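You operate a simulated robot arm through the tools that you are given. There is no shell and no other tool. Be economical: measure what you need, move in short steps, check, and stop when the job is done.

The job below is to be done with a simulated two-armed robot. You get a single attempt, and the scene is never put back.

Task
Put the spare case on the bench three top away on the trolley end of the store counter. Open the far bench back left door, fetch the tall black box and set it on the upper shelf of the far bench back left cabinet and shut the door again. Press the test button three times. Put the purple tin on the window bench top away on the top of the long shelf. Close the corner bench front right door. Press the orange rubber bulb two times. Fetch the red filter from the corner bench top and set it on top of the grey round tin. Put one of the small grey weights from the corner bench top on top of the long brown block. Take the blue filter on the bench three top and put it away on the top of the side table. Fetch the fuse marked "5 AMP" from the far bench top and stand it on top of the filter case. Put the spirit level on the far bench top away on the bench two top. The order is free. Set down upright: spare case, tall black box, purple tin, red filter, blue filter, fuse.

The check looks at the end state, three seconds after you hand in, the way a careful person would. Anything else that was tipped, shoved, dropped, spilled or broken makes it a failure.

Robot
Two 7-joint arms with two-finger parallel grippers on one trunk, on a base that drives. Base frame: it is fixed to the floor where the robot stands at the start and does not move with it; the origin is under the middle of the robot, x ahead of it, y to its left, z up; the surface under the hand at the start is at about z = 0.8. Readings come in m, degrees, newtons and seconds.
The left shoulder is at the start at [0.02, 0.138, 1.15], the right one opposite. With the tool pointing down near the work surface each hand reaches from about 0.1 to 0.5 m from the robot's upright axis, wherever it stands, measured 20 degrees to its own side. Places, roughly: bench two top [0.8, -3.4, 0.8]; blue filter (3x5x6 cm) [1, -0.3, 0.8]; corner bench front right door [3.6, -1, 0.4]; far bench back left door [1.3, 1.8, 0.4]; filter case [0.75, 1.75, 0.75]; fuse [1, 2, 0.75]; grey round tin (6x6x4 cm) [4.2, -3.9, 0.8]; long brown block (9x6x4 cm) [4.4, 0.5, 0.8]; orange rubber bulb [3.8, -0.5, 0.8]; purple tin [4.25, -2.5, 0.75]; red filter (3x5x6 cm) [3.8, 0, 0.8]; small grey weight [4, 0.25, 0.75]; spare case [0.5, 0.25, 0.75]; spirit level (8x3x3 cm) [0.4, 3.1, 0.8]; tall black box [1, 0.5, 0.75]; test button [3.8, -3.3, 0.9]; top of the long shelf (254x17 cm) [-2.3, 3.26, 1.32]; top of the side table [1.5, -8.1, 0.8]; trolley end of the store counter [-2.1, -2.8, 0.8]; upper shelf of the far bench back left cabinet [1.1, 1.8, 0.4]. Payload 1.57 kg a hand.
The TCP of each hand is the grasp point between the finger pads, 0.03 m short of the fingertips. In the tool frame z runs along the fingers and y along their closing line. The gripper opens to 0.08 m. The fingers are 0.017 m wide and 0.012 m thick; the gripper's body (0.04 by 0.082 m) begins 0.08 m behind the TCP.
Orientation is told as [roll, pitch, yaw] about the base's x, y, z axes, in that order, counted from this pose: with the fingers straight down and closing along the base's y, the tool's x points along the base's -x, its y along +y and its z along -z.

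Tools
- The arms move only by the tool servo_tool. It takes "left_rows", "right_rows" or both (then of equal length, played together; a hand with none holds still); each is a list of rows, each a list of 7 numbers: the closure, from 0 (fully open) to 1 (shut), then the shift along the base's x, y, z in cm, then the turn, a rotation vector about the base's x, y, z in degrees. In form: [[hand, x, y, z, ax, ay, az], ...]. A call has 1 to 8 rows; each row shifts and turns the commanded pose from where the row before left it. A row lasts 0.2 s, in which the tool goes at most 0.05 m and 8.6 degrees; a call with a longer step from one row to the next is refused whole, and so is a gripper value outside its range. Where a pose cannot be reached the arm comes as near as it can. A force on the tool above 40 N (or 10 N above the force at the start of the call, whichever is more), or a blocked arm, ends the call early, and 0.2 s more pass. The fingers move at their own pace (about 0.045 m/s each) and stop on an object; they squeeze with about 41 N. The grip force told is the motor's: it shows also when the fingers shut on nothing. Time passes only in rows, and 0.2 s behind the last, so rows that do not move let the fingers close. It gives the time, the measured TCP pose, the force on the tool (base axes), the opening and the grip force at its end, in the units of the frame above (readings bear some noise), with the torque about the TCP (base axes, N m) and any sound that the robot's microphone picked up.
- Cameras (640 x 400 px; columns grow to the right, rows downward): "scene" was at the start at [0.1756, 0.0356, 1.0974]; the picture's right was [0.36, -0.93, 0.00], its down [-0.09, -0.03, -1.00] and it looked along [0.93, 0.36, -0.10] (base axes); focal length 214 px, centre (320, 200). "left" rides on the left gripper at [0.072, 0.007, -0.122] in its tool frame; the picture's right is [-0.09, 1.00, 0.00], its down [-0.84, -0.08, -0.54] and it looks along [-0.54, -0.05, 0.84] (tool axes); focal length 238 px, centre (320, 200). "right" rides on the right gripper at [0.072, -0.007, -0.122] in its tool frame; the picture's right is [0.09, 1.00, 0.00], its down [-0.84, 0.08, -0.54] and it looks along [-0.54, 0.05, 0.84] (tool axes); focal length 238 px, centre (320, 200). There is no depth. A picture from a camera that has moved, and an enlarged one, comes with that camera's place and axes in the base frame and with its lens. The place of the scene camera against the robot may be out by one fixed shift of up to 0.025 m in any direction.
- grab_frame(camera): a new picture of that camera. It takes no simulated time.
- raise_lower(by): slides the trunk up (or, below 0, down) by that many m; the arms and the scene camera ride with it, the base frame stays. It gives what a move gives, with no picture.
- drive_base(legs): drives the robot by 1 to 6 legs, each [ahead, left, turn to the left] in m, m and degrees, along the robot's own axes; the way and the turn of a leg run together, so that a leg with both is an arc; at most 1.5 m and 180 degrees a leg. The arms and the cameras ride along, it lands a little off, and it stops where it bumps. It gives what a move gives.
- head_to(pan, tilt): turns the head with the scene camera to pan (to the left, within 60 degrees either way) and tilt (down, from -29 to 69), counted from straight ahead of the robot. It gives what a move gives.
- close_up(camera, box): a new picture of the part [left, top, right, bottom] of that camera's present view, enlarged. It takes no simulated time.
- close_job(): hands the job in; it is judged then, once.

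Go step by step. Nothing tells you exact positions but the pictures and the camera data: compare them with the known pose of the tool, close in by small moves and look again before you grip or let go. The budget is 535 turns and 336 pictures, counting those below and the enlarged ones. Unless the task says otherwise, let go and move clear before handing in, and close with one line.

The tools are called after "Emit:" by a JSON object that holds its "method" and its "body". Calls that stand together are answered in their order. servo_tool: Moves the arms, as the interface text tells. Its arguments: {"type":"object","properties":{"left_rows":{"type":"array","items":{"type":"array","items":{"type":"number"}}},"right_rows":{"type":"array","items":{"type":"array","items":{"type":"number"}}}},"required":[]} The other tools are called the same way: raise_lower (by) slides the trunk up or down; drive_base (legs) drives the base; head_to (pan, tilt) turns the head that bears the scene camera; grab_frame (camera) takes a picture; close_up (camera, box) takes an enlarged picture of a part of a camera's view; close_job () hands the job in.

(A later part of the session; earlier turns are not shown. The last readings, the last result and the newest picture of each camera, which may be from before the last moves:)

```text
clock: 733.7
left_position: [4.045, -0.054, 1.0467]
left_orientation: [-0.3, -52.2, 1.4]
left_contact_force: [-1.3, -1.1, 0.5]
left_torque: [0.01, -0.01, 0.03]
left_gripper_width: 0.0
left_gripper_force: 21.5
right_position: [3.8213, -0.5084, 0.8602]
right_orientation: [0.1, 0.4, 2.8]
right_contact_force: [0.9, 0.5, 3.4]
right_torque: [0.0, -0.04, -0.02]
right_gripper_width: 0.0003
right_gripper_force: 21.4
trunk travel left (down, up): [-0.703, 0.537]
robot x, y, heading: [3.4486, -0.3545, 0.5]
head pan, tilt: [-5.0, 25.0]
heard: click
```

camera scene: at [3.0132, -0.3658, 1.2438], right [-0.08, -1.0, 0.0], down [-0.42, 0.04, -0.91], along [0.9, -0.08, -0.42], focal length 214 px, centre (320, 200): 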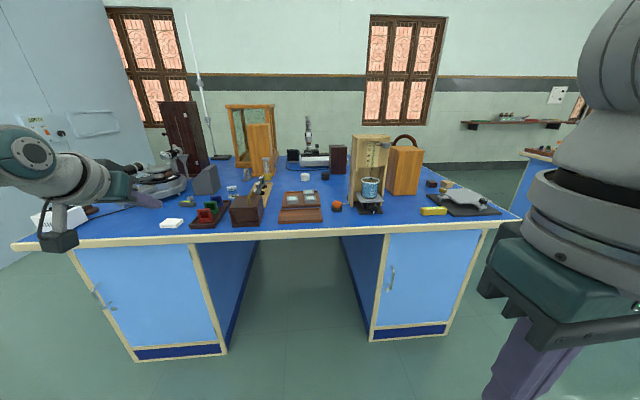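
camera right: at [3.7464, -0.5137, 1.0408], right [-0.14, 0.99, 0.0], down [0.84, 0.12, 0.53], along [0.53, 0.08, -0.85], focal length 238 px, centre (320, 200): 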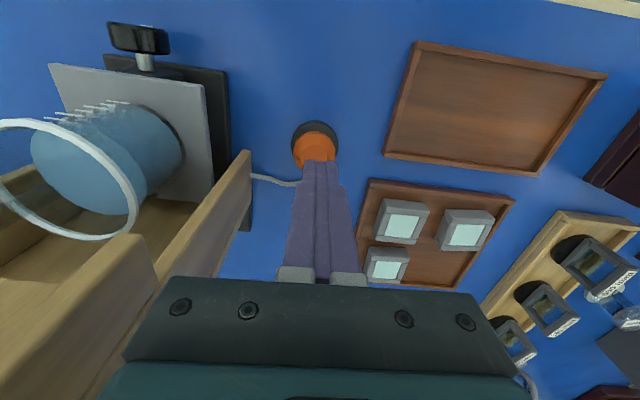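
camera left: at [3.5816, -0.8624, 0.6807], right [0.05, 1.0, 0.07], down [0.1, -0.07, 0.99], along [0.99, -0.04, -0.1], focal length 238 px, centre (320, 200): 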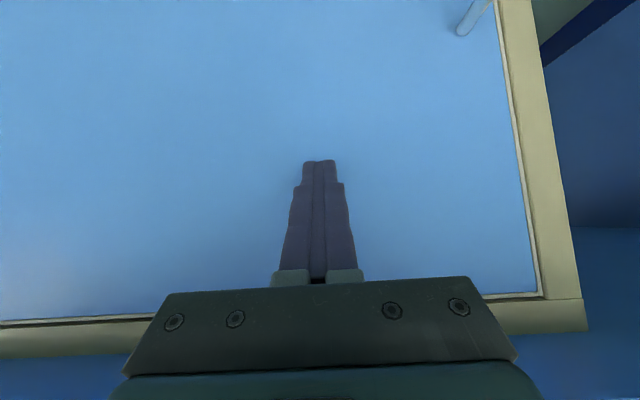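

Two clicks. I'll lift clear and survey the left part of the bench for the grey weights and the long brown block.

Emit:
{"method": "servo_tool", "body": {"right_rows": [[1, 0, 0, 2, 0, 0, 0], [1, 0, 0, 4, 0, 0, 0], [1, 0, 0, 4, 0, 0, 0], [1, -4, 1, 4, 0, 0, 0], [1, -4, 1, 2, 0, 0, 0], [1, -4, 1, 0, 0, 0, 0]]}}

Emit:
{"method": "drive_base", "body": {"legs": [[-0.4, 0, 0], [0, 0.5, 0]]}}

Emit:
{"method": "head_to", "body": {"pan": 10, "tilt": 22}}

Emit:
{"method": "grab_frame", "body": {"camera": "scene"}}

Emit:
{"method": "close_up", "body": {"camera": "scene", "box": [160, 120, 420, 280]}}

```text
refused: row 4 steps farther than a row can; nothing moved
```

```text
clock: 738.7
left_position: [3.6418, 0.4337, 1.0449]
left_orientation: [-0.4, -51.9, 1.2]
left_contact_force: [0.7, -0.4, -1.7]
left_torque: [0.01, -0.03, 0.0]
left_gripper_width: 0.0001
left_gripper_force: 21.3
right_position: [3.418, -0.0193, 0.86]
right_orientation: [0.0, 0.5, 2.4]
right_contact_force: [0.1, -0.7, 0.5]
right_torque: [0.03, -0.01, 0.01]
right_gripper_width: 0.0004
right_gripper_force: 21.4
trunk travel left (down, up): [-0.703, 0.537]
robot x, y, heading: [3.0474, 0.1336, 0.2]
head pan, tilt: [-5.0, 25.0]
```

```text
clock: 739.5
left_position: [3.6421, 0.4342, 1.0445]
left_orientation: [-0.2, -52.0, 1.2]
left_contact_force: [-0.4, 0.8, -0.3]
left_torque: [0.01, -0.01, 0.03]
left_gripper_width: 0.0001
left_gripper_force: 21.9
right_position: [3.4173, -0.0188, 0.8594]
right_orientation: [0.0, 0.5, 2.5]
right_contact_force: [0.3, -0.8, 0.4]
right_torque: [0.04, 0.01, 0.0]
right_gripper_width: 0.0001
right_gripper_force: 21.3
trunk travel left (down, up): [-0.703, 0.537]
robot x, y, heading: [3.0476, 0.1344, 0.3]
head pan, tilt: [10.0, 22.0]
```

```text
167 pictures are left
camera scene: at [3.2281, 0.1538, 1.2486], right [0.18, -0.98, 0.0], down [-0.37, -0.07, -0.93], along [0.91, 0.17, -0.37], focal length 214 px, centre (320, 200)
```

scene: 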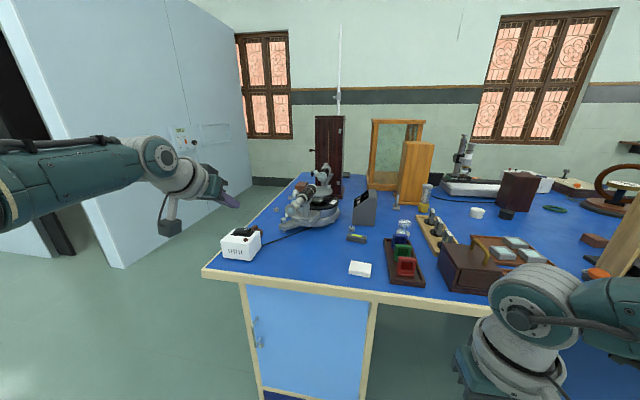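

```text
2.46 times, centred on (290, 200) of scene
camera zoom: at [3.2281, 0.1538, 1.2486], right [0.18, -0.98, 0.0], down [-0.37, -0.07, -0.93], along [0.91, 0.17, -0.37], focal length 528 px, centre (394, 200)
```

zoom: 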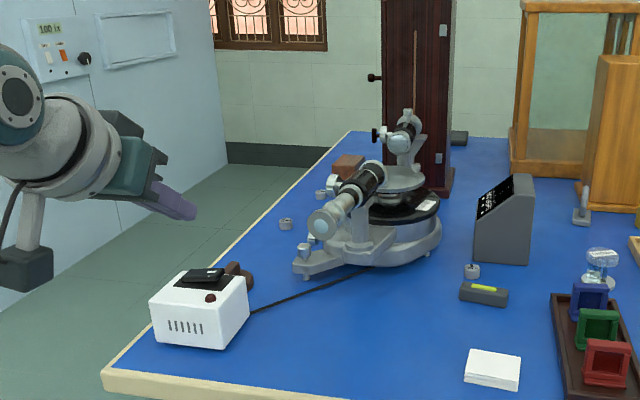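

The long brown block is at (4.45, 0.50) and one small grey weight is at about (4.14, 0.55), both near the north edge. My lift rows were refused just before I drove off, so I'll check the bulb is undisturbed, and fold the left arm.

Emit:
{"method": "servo_tool", "body": {"left_rows": [[0, -3, 0, 0, 0, 0, 0], [0, -3, 0, 0, 0, 0, 0], [0, -3, 0, 0, 0, 0, 0], [0, -3, 0, 0, 0, 6, 0]], "right_rows": [[1, 0, 0, 4, 0, 0, 0], [1, 0, 0, 4, 0, 0, 0], [1, -3, 0, 3, 0, 0, 0], [1, -4, 0, 0, 0, 0, 0]]}}

Emit:
{"method": "servo_tool", "body": {"left_rows": [[0, -3, 1, 0, 0, 8, 0], [0, -3, 1, 0, 0, 8, 0], [0, -3, 1, 0, 0, 8, 0], [0, -3, 1, 0, 0, 8, 0], [0, -3, 1, 0, 0, 8, 0], [0, -3, 1, 0, 0, 8, 0]], "right_rows": [[1, -3, 0, 1, 0, 0, 0], [1, -3, 0, 1, 0, 0, 0], [1, 0, 0, 1, 0, 0, 0], [1, 0, 0, 0, 0, 0, 0], [1, 0, 0, 0, 0, 0, 0], [1, 0, 0, 0, 0, 0, 0]]}}

Emit:
{"method": "head_to", "body": {"pan": -38, "tilt": 25}}

Emit:
{"method": "grab_frame", "body": {"camera": "scene"}}

```text
clock: 740.5
left_position: [3.5235, 0.4348, 1.0442]
left_orientation: [-0.2, -45.9, 1.1]
left_contact_force: [0.1, 0.3, 0.3]
left_torque: [-0.02, -0.03, -0.03]
left_gripper_width: 0.0803
left_gripper_force: 0.0
right_position: [3.3458, -0.0206, 0.9686]
right_orientation: [0.0, 0.5, 2.4]
right_contact_force: [0.0, -0.3, -0.8]
right_torque: [0.01, 0.04, 0.0]
right_gripper_width: 0.0
right_gripper_force: 21.0
trunk travel left (down, up): [-0.703, 0.537]
robot x, y, heading: [3.0485, 0.1358, 0.3]
head pan, tilt: [10.0, 22.0]
```

```text
clock: 741.9
left_position: [3.3432, 0.4929, 1.0462]
left_orientation: [0.7, 2.2, 0.7]
left_contact_force: [-0.2, -0.7, 0.3]
left_torque: [0.01, 0.0, -0.01]
left_gripper_width: 0.0802
left_gripper_force: 0.0
right_position: [3.2857, -0.0201, 0.9988]
right_orientation: [0.0, 0.4, 2.4]
right_contact_force: [-0.4, -0.1, 0.9]
right_torque: [-0.03, 0.01, 0.06]
right_gripper_width: 0.0003
right_gripper_force: 21.4
trunk travel left (down, up): [-0.703, 0.537]
robot x, y, heading: [3.0453, 0.133, 0.6]
head pan, tilt: [10.0, 22.0]
```

```text
clock: 743.1
left_position: [3.3434, 0.4919, 1.0458]
left_orientation: [0.7, 1.9, 0.7]
left_contact_force: [-0.1, -1.0, -0.3]
left_torque: [0.01, 0.01, -0.02]
left_gripper_width: 0.08
left_gripper_force: 0.1
right_position: [3.2849, -0.0204, 0.9988]
right_orientation: [0.0, 0.4, 2.5]
right_contact_force: [0.0, 0.3, 0.0]
right_torque: [0.02, -0.02, 0.04]
right_gripper_width: 0.0
right_gripper_force: 21.3
trunk travel left (down, up): [-0.703, 0.537]
robot x, y, heading: [3.0477, 0.1387, 0.5]
head pan, tilt: [-38.0, 25.0]
```

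```text
165 pictures are left
camera scene: at [3.2099, 0.081, 1.2438], right [-0.61, -0.79, 0.0], down [-0.34, 0.26, -0.91], along [0.72, -0.55, -0.42], focal length 214 px, centre (320, 200)
```

scene: 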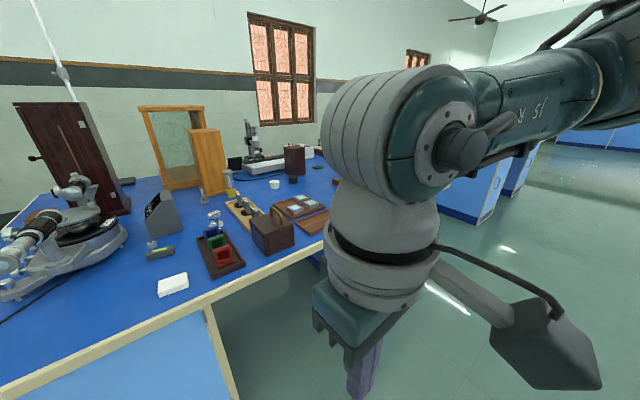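

Emit:
{"method": "drive_base", "body": {"legs": [[-0.1, 0, 0], [0, 0.95, 0], [1.4, 0, 0], [0, 0, -90]]}}

Emit:
{"method": "head_to", "body": {"pan": -10, "tilt": 35}}

Emit:
{"method": "grab_frame", "body": {"camera": "scene"}}

```text
clock: 759.2
left_position: [4.6555, 0.809, 1.0457]
left_orientation: [0.7, 2.1, -90.6]
left_contact_force: [0.4, -0.4, 0.3]
left_torque: [-0.02, -0.02, -0.01]
left_gripper_width: 0.0803
left_gripper_force: 0.0
right_position: [4.1441, 0.8774, 0.999]
right_orientation: [0.0, 0.5, -88.7]
right_contact_force: [-0.3, -0.3, 0.4]
right_torque: [-0.01, -0.04, -0.05]
right_gripper_width: 0.0
right_gripper_force: 20.6
trunk travel left (down, up): [-0.703, 0.537]
robot x, y, heading: [4.3046, 1.1161, -91.0]
head pan, tilt: [-38.0, 25.0]
```

```text
clock: 760.1
left_position: [4.655, 0.8091, 1.0452]
left_orientation: [0.8, 2.0, -90.5]
left_contact_force: [0.6, -0.8, 0.1]
left_torque: [0.03, -0.08, -0.01]
left_gripper_width: 0.08
left_gripper_force: 0.1
right_position: [4.1439, 0.877, 1.0004]
right_orientation: [0.0, 0.5, -88.8]
right_contact_force: [-0.5, -0.3, -0.8]
right_torque: [0.01, 0.03, -0.02]
right_gripper_width: 0.0
right_gripper_force: 21.7
trunk travel left (down, up): [-0.703, 0.537]
robot x, y, heading: [4.3058, 1.1132, -91.1]
head pan, tilt: [-10.0, 35.0]
```

```text
164 pictures are left
camera scene: at [4.2748, 0.9298, 1.228], right [-0.98, 0.19, 0.0], down [0.11, 0.56, -0.82], along [-0.16, -0.8, -0.57], focal length 214 px, centre (320, 200)
```

scene: 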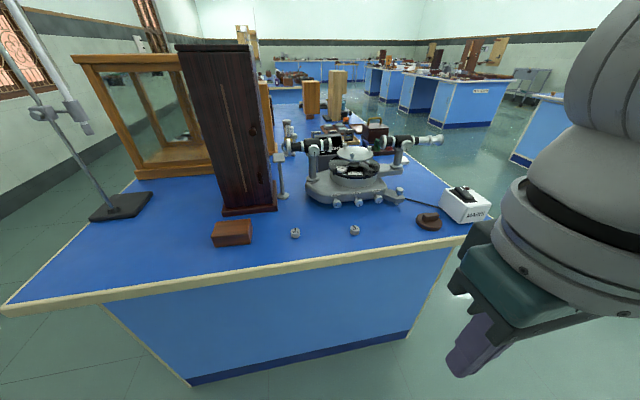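

Emit:
{"method": "close_up", "body": {"camera": "scene", "box": [190, 180, 390, 305]}}

```text
3.20 times, centred on (290, 242) of scene
camera zoom: at [4.2748, 0.9298, 1.228], right [-0.98, 0.19, 0.0], down [0.11, 0.56, -0.82], along [-0.16, -0.8, -0.57], focal length 686 px, centre (416, 64)
```

zoom: 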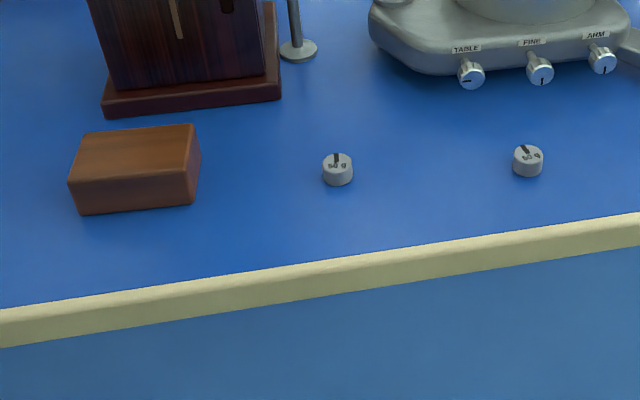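

Two 50 g weights are here; the nearer to the block is at (4.257, 0.49), and the block's centre is about (4.424, 0.46). I'll move in with the right hand.

Emit:
{"method": "drive_base", "body": {"legs": [[0, 0.11, 1], [0.25, 0, 0]]}}

Emit:
{"method": "servo_tool", "body": {"right_rows": [[0, 0, -2, 0, 0, 0, 0], [0, 0, -2, 0, 0, 0, 0], [0, 0, -2, 0, 0, 0, 0], [0, 0, 0, 0, 0, 0, 0]]}}

Emit:
{"method": "grab_frame", "body": {"camera": "right"}}

```text
clock: 762.7
left_position: [4.7686, 0.5587, 1.0463]
left_orientation: [0.7, 2.0, -89.8]
left_contact_force: [-0.8, -0.3, 0.2]
left_torque: [0.04, -0.05, -0.03]
left_gripper_width: 0.08
left_gripper_force: 0.0
right_position: [4.2565, 0.621, 0.9979]
right_orientation: [0.0, 0.5, -88.1]
right_contact_force: [1.1, 0.6, 0.5]
right_torque: [0.0, 0.0, 0.01]
right_gripper_width: 0.0
right_gripper_force: 21.2
trunk travel left (down, up): [-0.703, 0.537]
robot x, y, heading: [4.414, 0.8543, -90.4]
head pan, tilt: [-10.0, 35.0]
```

```text
clock: 763.7
left_position: [4.7694, 0.559, 1.0452]
left_orientation: [0.7, 2.1, -89.8]
left_contact_force: [-0.3, -0.2, 0.1]
left_torque: [-0.01, 0.0, 0.02]
left_gripper_width: 0.0803
left_gripper_force: 0.1
right_position: [4.2546, 0.5607, 1.0001]
right_orientation: [0.0, 0.5, -88.3]
right_contact_force: [0.4, -0.1, 0.1]
right_torque: [0.02, -0.02, -0.02]
right_gripper_width: 0.0796
right_gripper_force: 0.0
trunk travel left (down, up): [-0.703, 0.537]
robot x, y, heading: [4.4142, 0.8576, -90.1]
head pan, tilt: [-10.0, 35.0]
```

```text
162 pictures are left
camera right: at [4.2452, 0.6328, 1.1216], right [0.99, 0.13, 0.0], down [0.11, -0.84, 0.53], along [0.07, -0.53, -0.85], focal length 238 px, centre (320, 200)
```

right: 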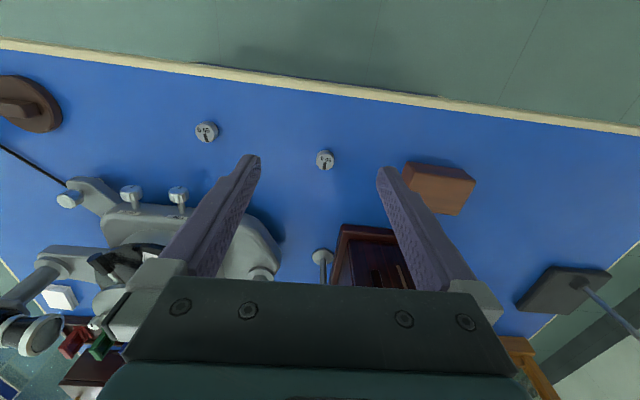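

Emit:
{"method": "servo_tool", "body": {"right_rows": [[0, 0.7, -2.6, 0, 0, 0, 0], [0, 0.7, -2.6, 0, 0, 0, 0], [0, 0, 0, 0, 0, 0, 0]]}}

Emit:
{"method": "raise_lower", "body": {"by": -0.12}}

Emit:
{"method": "grab_frame", "body": {"camera": "right"}}

```text
clock: 764.5
left_position: [4.7693, 0.5593, 1.046]
left_orientation: [0.7, 1.9, -89.8]
left_contact_force: [0.0, -0.9, -1.2]
left_torque: [0.05, -0.03, 0.03]
left_gripper_width: 0.0799
left_gripper_force: 0.1
right_position: [4.2694, 0.5069, 0.9994]
right_orientation: [-0.1, 0.5, -88.1]
right_contact_force: [-0.4, -0.6, -0.3]
right_torque: [0.03, 0.01, 0.01]
right_gripper_width: 0.0801
right_gripper_force: 0.0
trunk travel left (down, up): [-0.703, 0.537]
robot x, y, heading: [4.4137, 0.858, -90.0]
head pan, tilt: [-10.0, 35.0]
```

```text
clock: 766.0
left_position: [4.7697, 0.5585, 0.9249]
left_orientation: [0.7, 1.9, -89.9]
left_contact_force: [0.0, -0.9, 0.8]
left_torque: [0.01, 0.01, -0.01]
left_gripper_width: 0.0799
left_gripper_force: 0.1
right_position: [4.2686, 0.5076, 0.878]
right_orientation: [0.0, 0.5, -88.0]
right_contact_force: [0.2, 0.6, 0.0]
right_torque: [0.0, 0.02, -0.02]
right_gripper_width: 0.0798
right_gripper_force: 0.0
trunk travel left (down, up): [-0.583, 0.657]
robot x, y, heading: [4.4173, 0.8573, -90.1]
head pan, tilt: [-10.0, 35.0]
```

```text
161 pictures are left
camera right: at [4.2597, 0.5797, 1.0003], right [0.99, 0.13, 0.0], down [0.11, -0.84, 0.53], along [0.07, -0.53, -0.85], focal length 238 px, centre (320, 200)
```

right: 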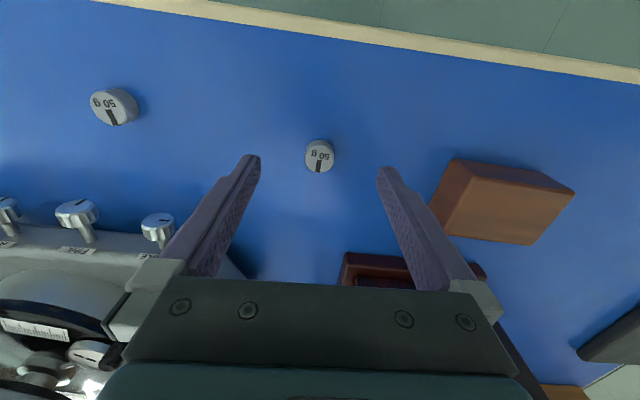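

Emit:
{"method": "raise_lower", "body": {"by": -0.043}}

Emit:
{"method": "servo_tool", "body": {"right_rows": [[1, 0, 0, 0, 0, 0, 0], [1, 0, 0, 0, 0, 0, 0], [1, 0, 0, 0, 0, 0, 0], [1, 0, 0, 0, 0, 0, 0]]}}

Emit:
{"method": "raise_lower", "body": {"by": 0.12}}

Emit:
{"method": "grab_frame", "body": {"camera": "right"}}

```text
clock: 766.9
left_position: [4.7684, 0.5593, 0.8824]
left_orientation: [0.7, 2.0, -89.9]
left_contact_force: [-0.2, -0.6, 0.3]
left_torque: [0.02, 0.02, 0.04]
left_gripper_width: 0.0799
left_gripper_force: 0.1
right_position: [4.2695, 0.509, 0.8343]
right_orientation: [0.0, 0.5, -88.1]
right_contact_force: [-0.2, 0.0, -0.2]
right_torque: [-0.01, 0.0, 0.01]
right_gripper_width: 0.08
right_gripper_force: 0.0
trunk travel left (down, up): [-0.54, 0.7]
robot x, y, heading: [4.413, 0.8583, -90.4]
head pan, tilt: [-10.0, 35.0]
```

```text
clock: 767.9
left_position: [4.7686, 0.559, 0.8833]
left_orientation: [0.7, 2.1, -89.8]
left_contact_force: [0.4, -0.5, -0.4]
left_torque: [-0.05, 0.01, -0.02]
left_gripper_width: 0.0801
left_gripper_force: 0.1
right_position: [4.2695, 0.5078, 0.836]
right_orientation: [0.0, 0.6, -88.1]
right_contact_force: [0.6, -1.3, -1.0]
right_torque: [-0.02, -0.03, 0.01]
right_gripper_width: 0.024
right_gripper_force: 19.1
trunk travel left (down, up): [-0.54, 0.7]
robot x, y, heading: [4.4138, 0.8569, -90.0]
head pan, tilt: [-10.0, 35.0]
```

```text
clock: 769.4
left_position: [4.7691, 0.5585, 1.0033]
left_orientation: [0.7, 2.0, -89.8]
left_contact_force: [1.4, -0.3, 0.2]
left_torque: [0.0, 0.0, 0.0]
left_gripper_width: 0.0796
left_gripper_force: 0.1
right_position: [4.2678, 0.508, 0.9552]
right_orientation: [0.0, 0.6, -88.1]
right_contact_force: [0.4, 0.3, -1.3]
right_torque: [-0.01, -0.03, 0.0]
right_gripper_width: 0.0233
right_gripper_force: 36.0
trunk travel left (down, up): [-0.66, 0.58]
robot x, y, heading: [4.4127, 0.8577, -90.4]
head pan, tilt: [-10.0, 35.0]
```

```text
160 pictures are left
camera right: at [4.2597, 0.5799, 1.0772], right [0.99, 0.13, 0.0], down [0.11, -0.84, 0.53], along [0.07, -0.53, -0.85], focal length 238 px, centre (320, 200)
```

right: 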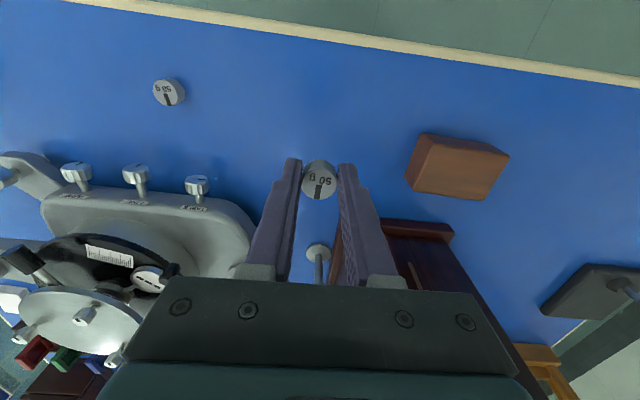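

Emit:
{"method": "drive_base", "body": {"legs": [[0, 0.15, 0]]}}

Emit:
{"method": "grab_frame", "body": {"camera": "right"}}

```text
clock: 770.7
left_position: [4.9136, 0.5581, 1.0023]
left_orientation: [0.7, 2.0, -89.8]
left_contact_force: [0.0, -0.1, -0.2]
left_torque: [-0.02, 0.02, -0.02]
left_gripper_width: 0.0799
left_gripper_force: 0.0
right_position: [4.414, 0.5077, 0.9552]
right_orientation: [0.1, 0.5, -88.1]
right_contact_force: [0.7, 0.4, -0.5]
right_torque: [-0.01, -0.03, 0.0]
right_gripper_width: 0.0231
right_gripper_force: 35.6
trunk travel left (down, up): [-0.66, 0.58]
robot x, y, heading: [4.5545, 0.8537, -90.2]
head pan, tilt: [-10.0, 35.0]
```

```text
159 pictures are left
camera right: at [4.4051, 0.5793, 1.0772], right [0.99, 0.13, 0.0], down [0.11, -0.84, 0.53], along [0.07, -0.53, -0.85], focal length 238 px, centre (320, 200)
```

right: 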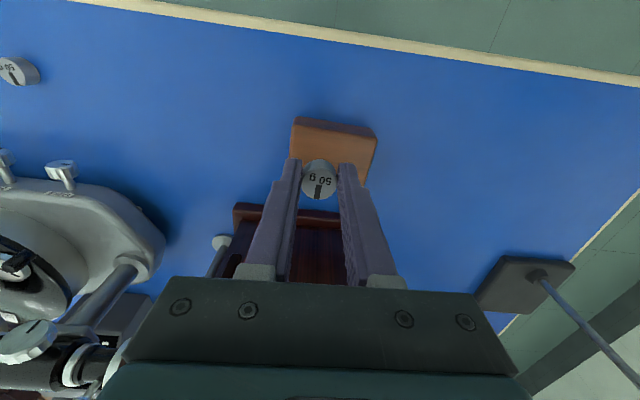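

Emit:
{"method": "servo_tool", "body": {"right_rows": [[1, 1.3, -2, 0, 0, 0, 0], [1, 0, 0, 0, 0, 0, 0]]}}

Emit:
{"method": "raise_lower", "body": {"by": -0.07}}

Emit:
{"method": "grab_frame", "body": {"camera": "right"}}

```text
clock: 771.3
left_position: [4.9147, 0.5591, 1.0027]
left_orientation: [0.7, 2.1, -89.8]
left_contact_force: [0.9, -0.3, 0.4]
left_torque: [-0.01, 0.0, -0.02]
left_gripper_width: 0.0799
left_gripper_force: 0.0
right_position: [4.426, 0.4862, 0.9548]
right_orientation: [0.0, 0.6, -88.1]
right_contact_force: [-0.6, 0.6, -1.4]
right_torque: [0.0, -0.01, 0.02]
right_gripper_width: 0.0233
right_gripper_force: 35.5
trunk travel left (down, up): [-0.66, 0.58]
robot x, y, heading: [4.5587, 0.8577, -90.3]
head pan, tilt: [-10.0, 35.0]
```

```text
clock: 772.4
left_position: [4.9142, 0.5574, 0.9319]
left_orientation: [0.7, 2.0, -89.8]
left_contact_force: [-0.2, 0.2, -0.7]
left_torque: [0.0, 0.03, -0.02]
left_gripper_width: 0.0799
left_gripper_force: 0.1
right_position: [4.4281, 0.4866, 0.8856]
right_orientation: [0.0, 0.5, -88.1]
right_contact_force: [0.0, -0.7, -0.5]
right_torque: [0.0, 0.02, 0.01]
right_gripper_width: 0.0234
right_gripper_force: 35.9
trunk travel left (down, up): [-0.59, 0.65]
robot x, y, heading: [4.5587, 0.8584, -90.2]
head pan, tilt: [-10.0, 35.0]
```

```text
158 pictures are left
camera right: at [4.4172, 0.5584, 1.0076], right [0.99, 0.13, 0.0], down [0.11, -0.84, 0.53], along [0.07, -0.53, -0.85], focal length 238 px, centre (320, 200)
```

right: 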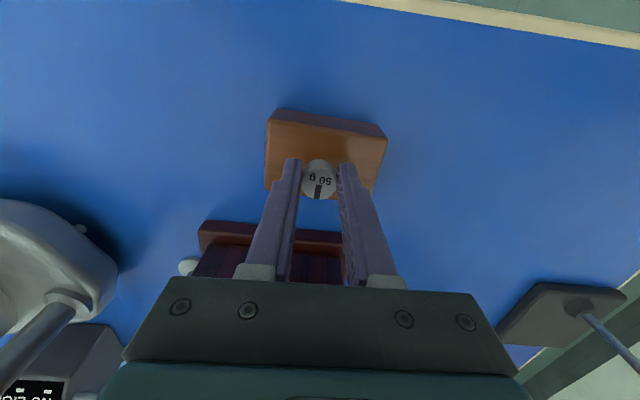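

Emit:
{"method": "raise_lower", "body": {"by": -0.006}}

Emit:
{"method": "raise_lower", "body": {"by": -0.003}}

Emit:
{"method": "raise_lower", "body": {"by": -0.002}}

```text
clock: 773.0
left_position: [4.9144, 0.5574, 0.9257]
left_orientation: [0.7, 2.0, -89.9]
left_contact_force: [-0.4, 0.3, 0.0]
left_torque: [-0.04, -0.01, 0.03]
left_gripper_width: 0.0802
left_gripper_force: 0.1
right_position: [4.4279, 0.4854, 0.8802]
right_orientation: [0.0, 0.5, -88.1]
right_contact_force: [0.8, 0.1, 0.1]
right_torque: [0.03, 0.04, -0.01]
right_gripper_width: 0.0229
right_gripper_force: 35.6
trunk travel left (down, up): [-0.584, 0.656]
robot x, y, heading: [4.5606, 0.857, -90.1]
head pan, tilt: [-10.0, 35.0]
```

```text
clock: 773.5
left_position: [4.9135, 0.5593, 0.9229]
left_orientation: [0.7, 1.9, -89.8]
left_contact_force: [0.7, 0.1, -0.3]
left_torque: [-0.02, 0.03, 0.01]
left_gripper_width: 0.08
left_gripper_force: 0.0
right_position: [4.4258, 0.4868, 0.8775]
right_orientation: [0.0, 0.6, -88.2]
right_contact_force: [-0.4, -1.0, -1.6]
right_torque: [0.01, -0.02, 0.02]
right_gripper_width: 0.0235
right_gripper_force: 35.0
trunk travel left (down, up): [-0.581, 0.659]
robot x, y, heading: [4.558, 0.8593, -90.3]
head pan, tilt: [-10.0, 35.0]
```

```text
clock: 774.0
left_position: [4.9135, 0.5584, 0.9224]
left_orientation: [0.8, 1.9, -89.9]
left_contact_force: [0.4, 0.1, -0.5]
left_torque: [-0.04, -0.01, 0.03]
left_gripper_width: 0.0799
left_gripper_force: 0.0
right_position: [4.4263, 0.486, 0.8753]
right_orientation: [-0.1, 0.5, -88.1]
right_contact_force: [-1.1, 3.7, 8.9]
right_torque: [0.05, 0.06, 0.02]
right_gripper_width: 0.0232
right_gripper_force: 34.8
trunk travel left (down, up): [-0.579, 0.661]
robot x, y, heading: [4.559, 0.853, -90.4]
head pan, tilt: [-10.0, 35.0]
```

It touched the block top. I'll release and rise.

Emit:
{"method": "servo_tool", "body": {"right_rows": [[0.6, 0, 0, 0, 0, 0, 0], [0.4, 0, 0, 0, 0, 0, 0], [0.4, 0, 0, 0, 0, 0, 0]]}}

Emit:
{"method": "raise_lower", "body": {"by": 0.12}}

Emit:
{"method": "grab_frame", "body": {"camera": "right"}}

```text
clock: 774.8
left_position: [4.9152, 0.5578, 0.9225]
left_orientation: [0.7, 2.0, -89.8]
left_contact_force: [-0.1, 0.0, 0.2]
left_torque: [0.04, 0.02, 0.0]
left_gripper_width: 0.0799
left_gripper_force: 0.1
right_position: [4.4263, 0.4869, 0.8751]
right_orientation: [0.0, 0.5, -88.1]
right_contact_force: [0.2, 0.5, 0.0]
right_torque: [0.04, 0.01, 0.01]
right_gripper_width: 0.0478
right_gripper_force: 0.2
trunk travel left (down, up): [-0.579, 0.661]
robot x, y, heading: [4.5602, 0.8573, -90.2]
head pan, tilt: [-10.0, 35.0]
```

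```text
clock: 776.3
left_position: [4.914, 0.5597, 1.0412]
left_orientation: [0.7, 2.1, -89.9]
left_contact_force: [-0.7, -0.2, 0.0]
left_torque: [0.0, 0.01, 0.01]
left_gripper_width: 0.0799
left_gripper_force: 0.2
right_position: [4.425, 0.4857, 0.9948]
right_orientation: [0.0, 0.6, -88.1]
right_contact_force: [-0.1, -0.1, 0.5]
right_torque: [0.0, 0.04, 0.01]
right_gripper_width: 0.0479
right_gripper_force: 0.2
trunk travel left (down, up): [-0.699, 0.541]
robot x, y, heading: [4.5567, 0.8599, -90.2]
head pan, tilt: [-10.0, 35.0]
```

```text
157 pictures are left
camera right: at [4.4171, 0.5585, 1.1166], right [0.99, 0.13, 0.0], down [0.11, -0.84, 0.53], along [0.07, -0.53, -0.85], focal length 238 px, centre (320, 200)
```

right: 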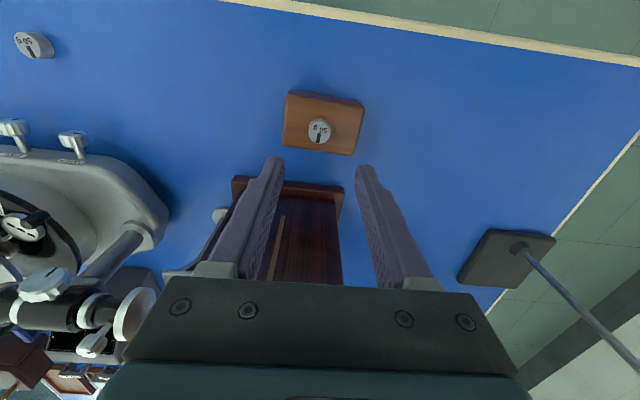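

The weight rests on the block. Next is the red filter from the front; on the way I'll also check the bulb.

Emit:
{"method": "servo_tool", "body": {"right_rows": [[0, -0.5, 4, 0, 0, 0, 0], [0, -0.5, 4, 0, 0, 0, 0], [0, -0.5, 4, 0, 0, 0, 0]]}}

Emit:
{"method": "drive_base", "body": {"legs": [[-0.3, 0, 0], [0, -1.5, 0], [0, -0.1, 90], [0, -1.2, 0]]}}

Emit:
{"method": "head_to", "body": {"pan": -15, "tilt": 30}}

Emit:
{"method": "grab_frame", "body": {"camera": "scene"}}

```text
clock: 777.1
left_position: [4.9136, 0.5581, 1.0412]
left_orientation: [0.7, 2.0, -89.9]
left_contact_force: [-0.2, -0.5, -0.7]
left_torque: [0.04, 0.0, 0.02]
left_gripper_width: 0.0801
left_gripper_force: 0.1
right_position: [4.4089, 0.6053, 0.9957]
right_orientation: [0.1, 0.5, -88.2]
right_contact_force: [-0.2, -0.7, 1.2]
right_torque: [0.0, -0.03, 0.01]
right_gripper_width: 0.0801
right_gripper_force: 0.0
trunk travel left (down, up): [-0.699, 0.541]
robot x, y, heading: [4.5598, 0.8591, -90.1]
head pan, tilt: [-10.0, 35.0]
```

```text
clock: 795.7
left_position: [3.2863, 0.2408, 1.0413]
left_orientation: [0.7, 2.0, -1.1]
left_contact_force: [-0.8, -0.5, -0.1]
left_torque: [0.01, -0.03, 0.03]
left_gripper_width: 0.08
left_gripper_force: 0.1
right_position: [3.2267, -0.2657, 0.9953]
right_orientation: [0.0, 0.6, 0.7]
right_contact_force: [0.6, -0.1, -1.0]
right_torque: [-0.02, -0.01, -0.03]
right_gripper_width: 0.0799
right_gripper_force: 0.1
trunk travel left (down, up): [-0.699, 0.541]
robot x, y, heading: [2.9752, -0.1055, -1.7]
head pan, tilt: [-10.0, 35.0]
```

```text
clock: 796.3
left_position: [3.2857, 0.2393, 1.0414]
left_orientation: [0.7, 2.0, -1.1]
left_contact_force: [-0.1, 0.1, 0.4]
left_torque: [0.01, 0.02, 0.0]
left_gripper_width: 0.0795
left_gripper_force: 0.1
right_position: [3.2257, -0.2651, 0.995]
right_orientation: [0.0, 0.5, 0.6]
right_contact_force: [-0.5, 0.4, -0.1]
right_torque: [0.01, -0.02, 0.03]
right_gripper_width: 0.0795
right_gripper_force: 0.0
trunk travel left (down, up): [-0.699, 0.541]
robot x, y, heading: [2.9742, -0.108, -1.6]
head pan, tilt: [-15.0, 30.0]
```

```text
156 pictures are left
camera scene: at [3.1539, -0.1347, 1.2318], right [-0.28, -0.96, 0.0], down [-0.48, 0.14, -0.87], along [0.83, -0.25, -0.5], focal length 214 px, centre (320, 200)
```

scene: 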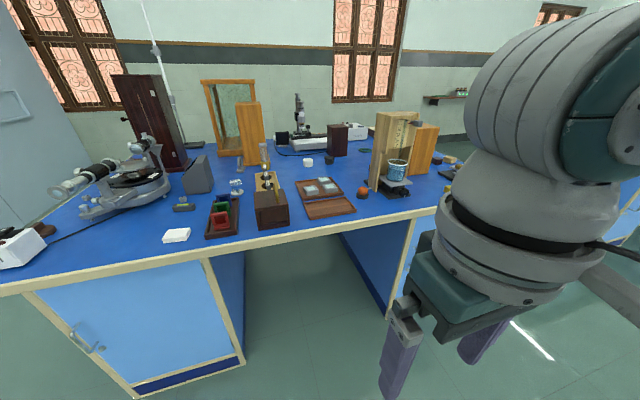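

Emit:
{"method": "close_up", "body": {"camera": "scene", "box": [200, 130, 440, 250]}}

```text
2.67 times, centred on (320, 190) of scene
camera zoom: at [3.1539, -0.1347, 1.2318], right [-0.28, -0.96, 0.0], down [-0.48, 0.14, -0.87], along [0.83, -0.25, -0.5], focal length 572 px, centre (320, 227)
```

zoom: 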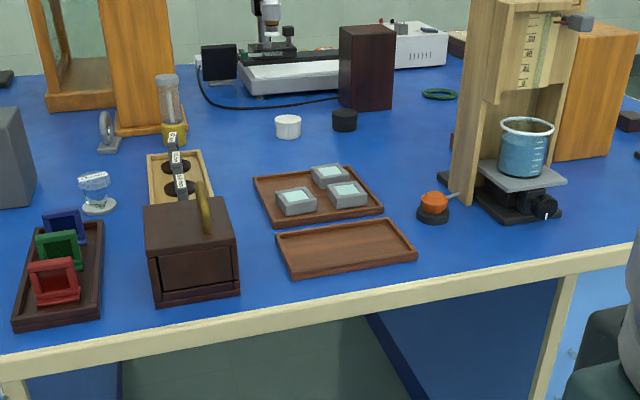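

Emit:
{"method": "close_up", "body": {"camera": "scene", "box": [340, 170, 400, 210]}}

```text
10.00 times, centred on (370, 190) of scene
camera zoom: at [3.1539, -0.1347, 1.2318], right [-0.28, -0.96, 0.0], down [-0.48, 0.14, -0.87], along [0.83, -0.25, -0.5], focal length 2145 px, centre (-180, 300)
```

zoom: 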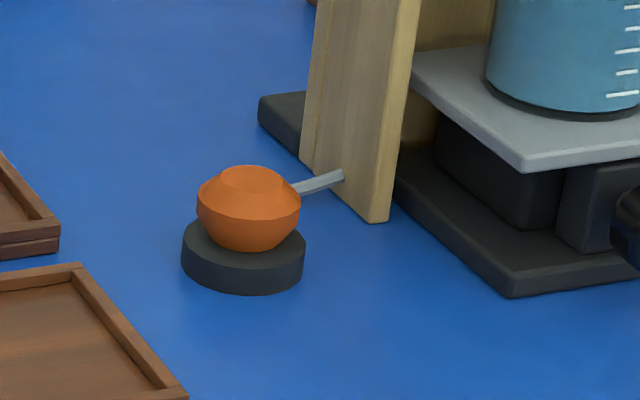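

The bulb is fine. Now I'll turn the right hand by 90° in free air, so it can close across the red filter's thin plate.

Emit:
{"method": "servo_tool", "body": {"right_rows": [[0, 0, 0, 0, 0, 0, 8.5], [0, 0, 0, 0, 0, 0, 8.5], [0, 0, 0, 0, 0, 0, 8.5], [0, 0, 0, 0, 0, 0, 8.5], [0, 0, 0, 0, 0, 0, 8.5], [0, 0, 0, 0, 0, 0, 8.5]]}}

Emit:
{"method": "servo_tool", "body": {"right_rows": [[0, 0, 0, 0, 0, 0, 8.5], [0, 0, 0, 0, 0, 0, 8.5], [0, 0, 0, 0, 0, 0, 8.5], [0, 0, 0, 0, 0, 0, 8.5], [0, 0, 0, 0, 0, 0, 5]]}}

```text
clock: 797.7
left_position: [3.2863, 0.2396, 1.0419]
left_orientation: [0.8, 2.1, -1.2]
left_contact_force: [0.2, -0.4, -0.7]
left_torque: [0.0, -0.03, 0.01]
left_gripper_width: 0.0801
left_gripper_force: 0.1
right_position: [3.2256, -0.2653, 0.9958]
right_orientation: [0.0, 0.6, 51.8]
right_contact_force: [0.4, -1.1, 0.2]
right_torque: [-0.02, -0.02, -0.02]
right_gripper_width: 0.0799
right_gripper_force: 0.1
trunk travel left (down, up): [-0.699, 0.541]
robot x, y, heading: [2.9756, -0.1091, -1.5]
head pan, tilt: [-15.0, 30.0]
```

```text
clock: 798.9
left_position: [3.2852, 0.2395, 1.041]
left_orientation: [0.7, 2.1, -1.0]
left_contact_force: [-0.3, -0.4, 0.3]
left_torque: [-0.01, 0.0, -0.02]
left_gripper_width: 0.0801
left_gripper_force: 0.1
right_position: [3.1676, -0.2618, 0.9636]
right_orientation: [8.7, 0.3, 87.5]
right_contact_force: [-0.6, -0.5, -0.3]
right_torque: [-0.01, 0.01, -0.01]
right_gripper_width: 0.0799
right_gripper_force: 0.0
right hand out of reach, approached as far as the arm can: row 5
trunk travel left (down, up): [-0.699, 0.541]
robot x, y, heading: [2.9747, -0.1044, -1.5]
head pan, tilt: [-15.0, 30.0]
stopped in row 5 (right hand): the arm was blocked; the commanded pose is now the measured one
```

Emit:
{"method": "servo_tool", "body": {"right_rows": [[0, 2, 0, 1, 0, 0, -8], [0, 2, 0, 1, 0, -7, 0], [0, 2, 0, 1, 0, 0, 0], [0, 2, 0, 0, 0, 0, 0]]}}

Emit:
{"method": "drive_base", "body": {"legs": [[0, 0.26, 12], [0.3, 0, 0]]}}

Emit:
{"method": "grab_frame", "body": {"camera": "right"}}

```text
clock: 799.9
left_position: [3.2845, 0.2398, 1.0408]
left_orientation: [0.7, 2.1, -1.0]
left_contact_force: [0.5, -0.7, -0.2]
left_torque: [0.02, 0.02, 0.02]
left_gripper_width: 0.0798
left_gripper_force: 0.0
right_position: [3.1788, -0.2633, 0.9622]
right_orientation: [10.2, 0.0, 78.0]
right_contact_force: [-0.4, 0.1, -0.2]
right_torque: [0.02, 0.03, 0.0]
right_gripper_width: 0.0802
right_gripper_force: 0.1
right hand out of reach, approached as far as the arm can: row 4
trunk travel left (down, up): [-0.699, 0.541]
robot x, y, heading: [2.9792, -0.1032, -1.7]
head pan, tilt: [-15.0, 30.0]
stopped in row 4 (right hand): the arm was blocked; the commanded pose is now the measured one
```

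```text
clock: 803.3
left_position: [3.4673, 0.6121, 1.0407]
left_orientation: [0.7, 2.0, 11.4]
left_contact_force: [-0.4, 0.6, 0.0]
left_torque: [0.02, 0.01, -0.03]
left_gripper_width: 0.0799
left_gripper_force: 0.0
right_position: [3.4727, 0.0994, 0.9625]
right_orientation: [10.2, 0.0, 90.6]
right_contact_force: [1.0, 0.3, -0.2]
right_torque: [0.02, -0.03, 0.02]
right_gripper_width: 0.0801
right_gripper_force: 0.1
trunk travel left (down, up): [-0.699, 0.541]
robot x, y, heading: [3.2442, 0.205, 11.2]
head pan, tilt: [-15.0, 30.0]
```

```text
153 pictures are left
camera right: at [3.5016, 0.0283, 1.0809], right [-0.98, -0.1, 0.18], down [0.01, 0.84, 0.55], along [-0.2, 0.54, -0.82], focal length 238 px, centre (320, 200)
```

right: 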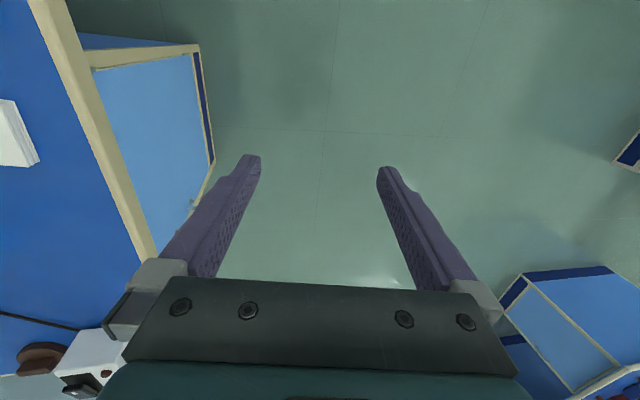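

Turning that way binds the wrist. I'll unwind and try the other direction.

Emit:
{"method": "servo_tool", "body": {"right_rows": [[0, 0, 0, 0, 0, 0, -8.5], [0, 0, 0, 0, 0, 0, -8.5], [0, 0, 0, 0, 0, -5, -7], [0, 0, 0, 0, 0, 0, -8.5], [0, 0, 0, 0, 0, 0, -8.5], [0, 0, 0, 0, 0, 0, -8.5], [0, 0, 0, 0, 0, 0, -8.5], [0, 0, 0, 0, 0, 0, -8.5]]}}

Emit:
{"method": "servo_tool", "body": {"right_rows": [[0, 0, 0, 2, 0, 0, -8], [0, 0, 0, 1, 0, 0, -8], [0, 0, 0, 0, 0, 0, -8], [0, 0, 0, 0, 0, 0, -8], [0, 0, 0, 0, 0, 0, -8], [0, 0, 0, 0, 0, 0, -8], [0, 0, 0, 0, 0, 0, -8]]}}

```text
clock: 805.1
left_position: [3.4665, 0.613, 1.0409]
left_orientation: [0.8, 2.0, 11.5]
left_contact_force: [-0.7, 0.4, -0.5]
left_torque: [-0.01, 0.0, 0.05]
left_gripper_width: 0.0801
left_gripper_force: 0.0
right_position: [3.4725, 0.099, 0.9632]
right_orientation: [5.3, -1.7, 23.9]
right_contact_force: [-0.1, 0.1, 0.6]
right_torque: [-0.04, 0.02, -0.03]
right_gripper_width: 0.0799
right_gripper_force: 0.0
trunk travel left (down, up): [-0.699, 0.541]
robot x, y, heading: [3.2418, 0.2018, 11.5]
head pan, tilt: [-15.0, 30.0]
```

```text
clock: 806.7
left_position: [3.4682, 0.6131, 1.0417]
left_orientation: [0.7, 2.2, 11.5]
left_contact_force: [0.2, 0.1, 0.3]
left_torque: [-0.02, 0.02, 0.05]
left_gripper_width: 0.0801
left_gripper_force: 0.1
right_position: [3.473, 0.0985, 0.9915]
right_orientation: [5.4, -1.8, -32.1]
right_contact_force: [-0.3, 0.2, 0.0]
right_torque: [-0.01, -0.02, -0.01]
right_gripper_width: 0.0801
right_gripper_force: 0.0
trunk travel left (down, up): [-0.699, 0.541]
robot x, y, heading: [3.2428, 0.2038, 10.8]
head pan, tilt: [-15.0, 30.0]
```

Emit:
{"method": "servo_tool", "body": {"right_rows": [[0, 0, 0, 0, 0, 0, -8], [0, 0, 0, 0, 0, 0, -8], [0, 0, 0, 0, 0, 0, -8], [0, 0, 0, 0, 0, 0, -8], [0, 0, 0, 0, 0, 0, -6]]}}

Emit:
{"method": "servo_tool", "body": {"right_rows": [[0, 2, 0, 0, 0, 2, 0], [0, 2, 0, 0, 0, 2, 0]]}}

```text
clock: 807.9
left_position: [3.4674, 0.6131, 1.0415]
left_orientation: [0.8, 2.1, 11.5]
left_contact_force: [1.0, 0.5, -0.1]
left_torque: [-0.01, -0.03, 0.0]
left_gripper_width: 0.08
left_gripper_force: 0.0
right_position: [3.4731, 0.0991, 0.9922]
right_orientation: [5.4, -1.8, -70.1]
right_contact_force: [0.3, -0.3, -0.6]
right_torque: [-0.02, 0.0, -0.06]
right_gripper_width: 0.0801
right_gripper_force: 0.0
trunk travel left (down, up): [-0.699, 0.541]
robot x, y, heading: [3.2423, 0.206, 11.1]
head pan, tilt: [-15.0, 30.0]
```

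```text
clock: 808.5
left_position: [3.4675, 0.6123, 1.0409]
left_orientation: [0.7, 2.0, 11.4]
left_contact_force: [-0.7, -0.1, 0.8]
left_torque: [0.01, -0.01, 0.0]
left_gripper_width: 0.0803
left_gripper_force: 0.0
right_position: [3.5136, 0.0979, 0.9927]
right_orientation: [1.6, -0.4, -69.9]
right_contact_force: [-0.9, 0.1, 0.0]
right_torque: [0.0, 0.01, -0.02]
right_gripper_width: 0.0799
right_gripper_force: 0.0
trunk travel left (down, up): [-0.699, 0.541]
robot x, y, heading: [3.2441, 0.2074, 11.3]
head pan, tilt: [-15.0, 30.0]
```

That direction works. I'll turn the base slightly to finish the alignment and look at the filter tray.

Emit:
{"method": "drive_base", "body": {"legs": [[0, 0, -16], [0.17, 0, 0]]}}

Emit:
{"method": "grab_frame", "body": {"camera": "right"}}

```text
clock: 810.9
left_position: [3.7414, 0.5242, 1.0413]
left_orientation: [0.6, 2.1, -4.0]
left_contact_force: [0.8, -0.2, -0.1]
left_torque: [0.0, -0.01, -0.05]
left_gripper_width: 0.08
left_gripper_force: 0.1
right_position: [3.6474, 0.016, 0.9918]
right_orientation: [1.7, -0.5, -85.3]
right_contact_force: [-0.7, -0.7, 0.5]
right_torque: [-0.01, 0.02, -0.01]
right_gripper_width: 0.0801
right_gripper_force: 0.1
trunk travel left (down, up): [-0.699, 0.541]
robot x, y, heading: [3.4135, 0.1933, -4.4]
head pan, tilt: [-15.0, 30.0]
```

```text
152 pictures are left
camera right: at [3.6309, 0.0897, 1.1128], right [0.98, 0.17, 0.03], down [0.13, -0.83, 0.55], along [0.12, -0.54, -0.83], focal length 238 px, centre (320, 200)
```

right: 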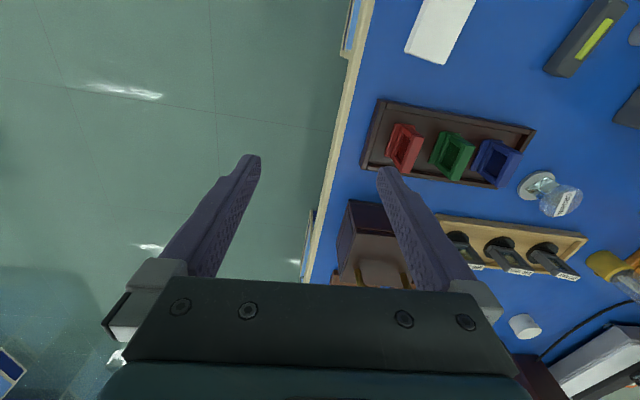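

Emit:
{"method": "close_up", "body": {"camera": "right", "box": [340, 80, 540, 205]}}

```text
3.20 times, centred on (440, 142) of right
camera zoom: at [3.6309, 0.0897, 1.1128], right [0.98, 0.17, 0.03], down [0.13, -0.83, 0.55], along [0.12, -0.54, -0.83], focal length 763 px, centre (-64, 384)
```

zoom: 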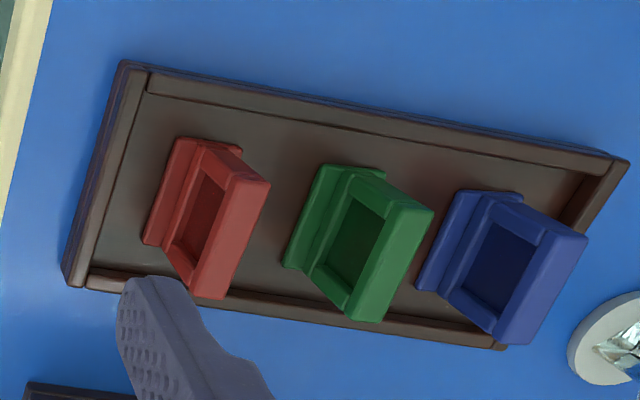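

The red plate stands at x=3.761, y≈0.005, along y. I'll align over it with a narrow opening to clear the green one.

Emit:
{"method": "servo_tool", "body": {"right_rows": [[0.5, 3, -0.3, 0, 0, 0, -5], [0.5, 3, -0.3, 0, 0, 0, 0], [0.5, 3, -0.3, 0, 0, 0, 0], [0.5, 2.4, -0.2, 0, 0, 0, 0], [0.5, 0, 0, 0, 0, 0, 0]]}}

Emit:
{"method": "raise_lower", "body": {"by": -0.07}}

Emit:
{"method": "grab_frame", "body": {"camera": "right"}}

```text
clock: 812.1
left_position: [3.7408, 0.5237, 1.0423]
left_orientation: [0.7, 2.1, -4.0]
left_contact_force: [-0.6, 0.2, 0.1]
left_torque: [0.0, -0.02, -0.01]
left_gripper_width: 0.0798
left_gripper_force: 0.1
right_position: [3.7605, 0.0083, 0.9889]
right_orientation: [1.7, -0.5, -90.3]
right_contact_force: [0.0, -0.8, 0.8]
right_torque: [0.01, 0.0, 0.04]
right_gripper_width: 0.0399
right_gripper_force: 0.0
trunk travel left (down, up): [-0.699, 0.541]
robot x, y, heading: [3.4149, 0.1928, -4.7]
head pan, tilt: [-15.0, 30.0]
```

```text
clock: 813.2
left_position: [3.7407, 0.5253, 0.9718]
left_orientation: [0.8, 2.1, -4.0]
left_contact_force: [-0.3, 0.2, 0.0]
left_torque: [0.02, -0.01, 0.02]
left_gripper_width: 0.0802
left_gripper_force: 0.0
right_position: [3.7597, 0.0076, 0.9202]
right_orientation: [1.7, -0.3, -90.3]
right_contact_force: [0.2, 0.3, -0.4]
right_torque: [0.0, -0.01, 0.01]
right_gripper_width: 0.0399
right_gripper_force: 0.0
trunk travel left (down, up): [-0.629, 0.611]
robot x, y, heading: [3.4158, 0.1941, -4.4]
head pan, tilt: [-15.0, 30.0]
```

```text
150 pictures are left
camera right: at [3.7498, 0.0812, 1.0405], right [1.0, 0.09, 0.03], down [0.06, -0.83, 0.55], along [0.07, -0.55, -0.83], focal length 238 px, centre (320, 200)
```

right: 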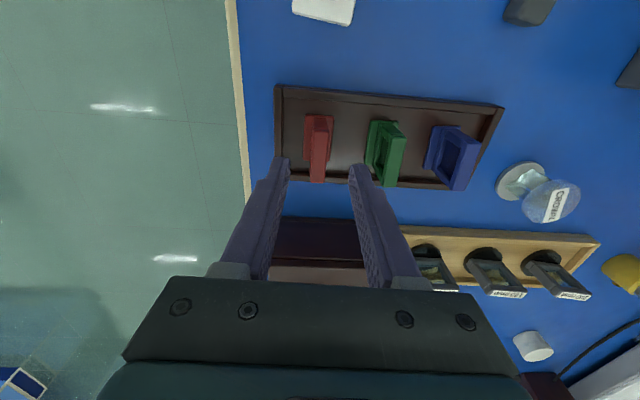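

Emit:
{"method": "servo_tool", "body": {"right_rows": [[0.5, 0, 0.4, -1.2, 0, 0, 0]]}}

Emit:
{"method": "raise_lower", "body": {"by": -0.05}}

Emit:
{"method": "servo_tool", "body": {"right_rows": [[1, 0, 0, 0, 0, 0, 0], [1, 0, 0, 0, 0, 0, 0], [1, 0, 0, 0, 0, 0, 0]]}}

Emit:
{"method": "grab_frame", "body": {"camera": "right"}}

```text
clock: 813.6
left_position: [3.7403, 0.5243, 0.9712]
left_orientation: [0.7, 2.1, -4.0]
left_contact_force: [-1.3, -0.9, 0.4]
left_torque: [0.0, -0.01, -0.01]
left_gripper_width: 0.0803
left_gripper_force: 0.1
right_position: [3.7596, 0.0104, 0.9064]
right_orientation: [1.7, -0.4, -90.4]
right_contact_force: [0.1, -0.5, -0.8]
right_torque: [0.0, 0.03, 0.01]
right_gripper_width: 0.0401
right_gripper_force: 0.2
trunk travel left (down, up): [-0.629, 0.611]
robot x, y, heading: [3.418, 0.1886, -4.5]
head pan, tilt: [-15.0, 30.0]
```

```text
clock: 814.5
left_position: [3.7403, 0.5241, 0.921]
left_orientation: [0.7, 2.1, -3.9]
left_contact_force: [0.1, 0.2, 0.3]
left_torque: [-0.01, -0.03, 0.01]
left_gripper_width: 0.0803
left_gripper_force: 0.1
right_position: [3.7601, 0.0119, 0.8577]
right_orientation: [1.7, -0.3, -90.2]
right_contact_force: [0.2, -0.3, 0.3]
right_torque: [-0.01, 0.04, 0.02]
right_gripper_width: 0.0403
right_gripper_force: 0.2
trunk travel left (down, up): [-0.579, 0.661]
robot x, y, heading: [3.4189, 0.1905, -4.4]
head pan, tilt: [-15.0, 30.0]
```

```text
clock: 815.3
left_position: [3.7406, 0.5244, 0.921]
left_orientation: [0.7, 2.1, -4.0]
left_contact_force: [-0.6, -0.5, 0.4]
left_torque: [-0.02, 0.02, 0.01]
left_gripper_width: 0.0801
left_gripper_force: 0.1
right_position: [3.7595, 0.0111, 0.8572]
right_orientation: [1.7, -0.5, -90.2]
right_contact_force: [0.1, 0.2, 0.6]
right_torque: [-0.02, 0.0, 0.0]
right_gripper_width: 0.0121
right_gripper_force: 24.8
trunk travel left (down, up): [-0.579, 0.661]
robot x, y, heading: [3.4159, 0.1932, -4.5]
head pan, tilt: [-15.0, 30.0]
```

```text
149 pictures are left
camera right: at [3.7497, 0.0853, 0.9778], right [1.0, 0.09, 0.03], down [0.06, -0.83, 0.55], along [0.07, -0.55, -0.83], focal length 238 px, centre (320, 200)
```

right: 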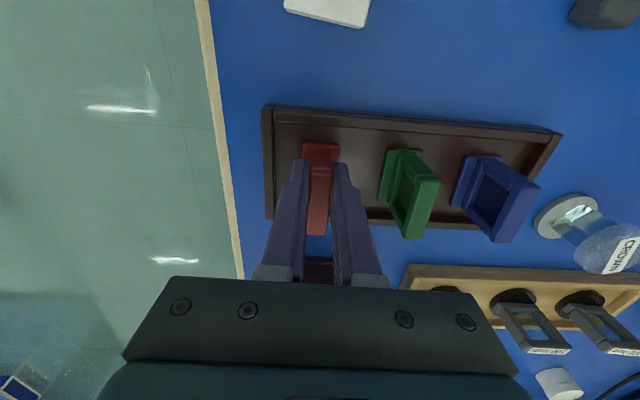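

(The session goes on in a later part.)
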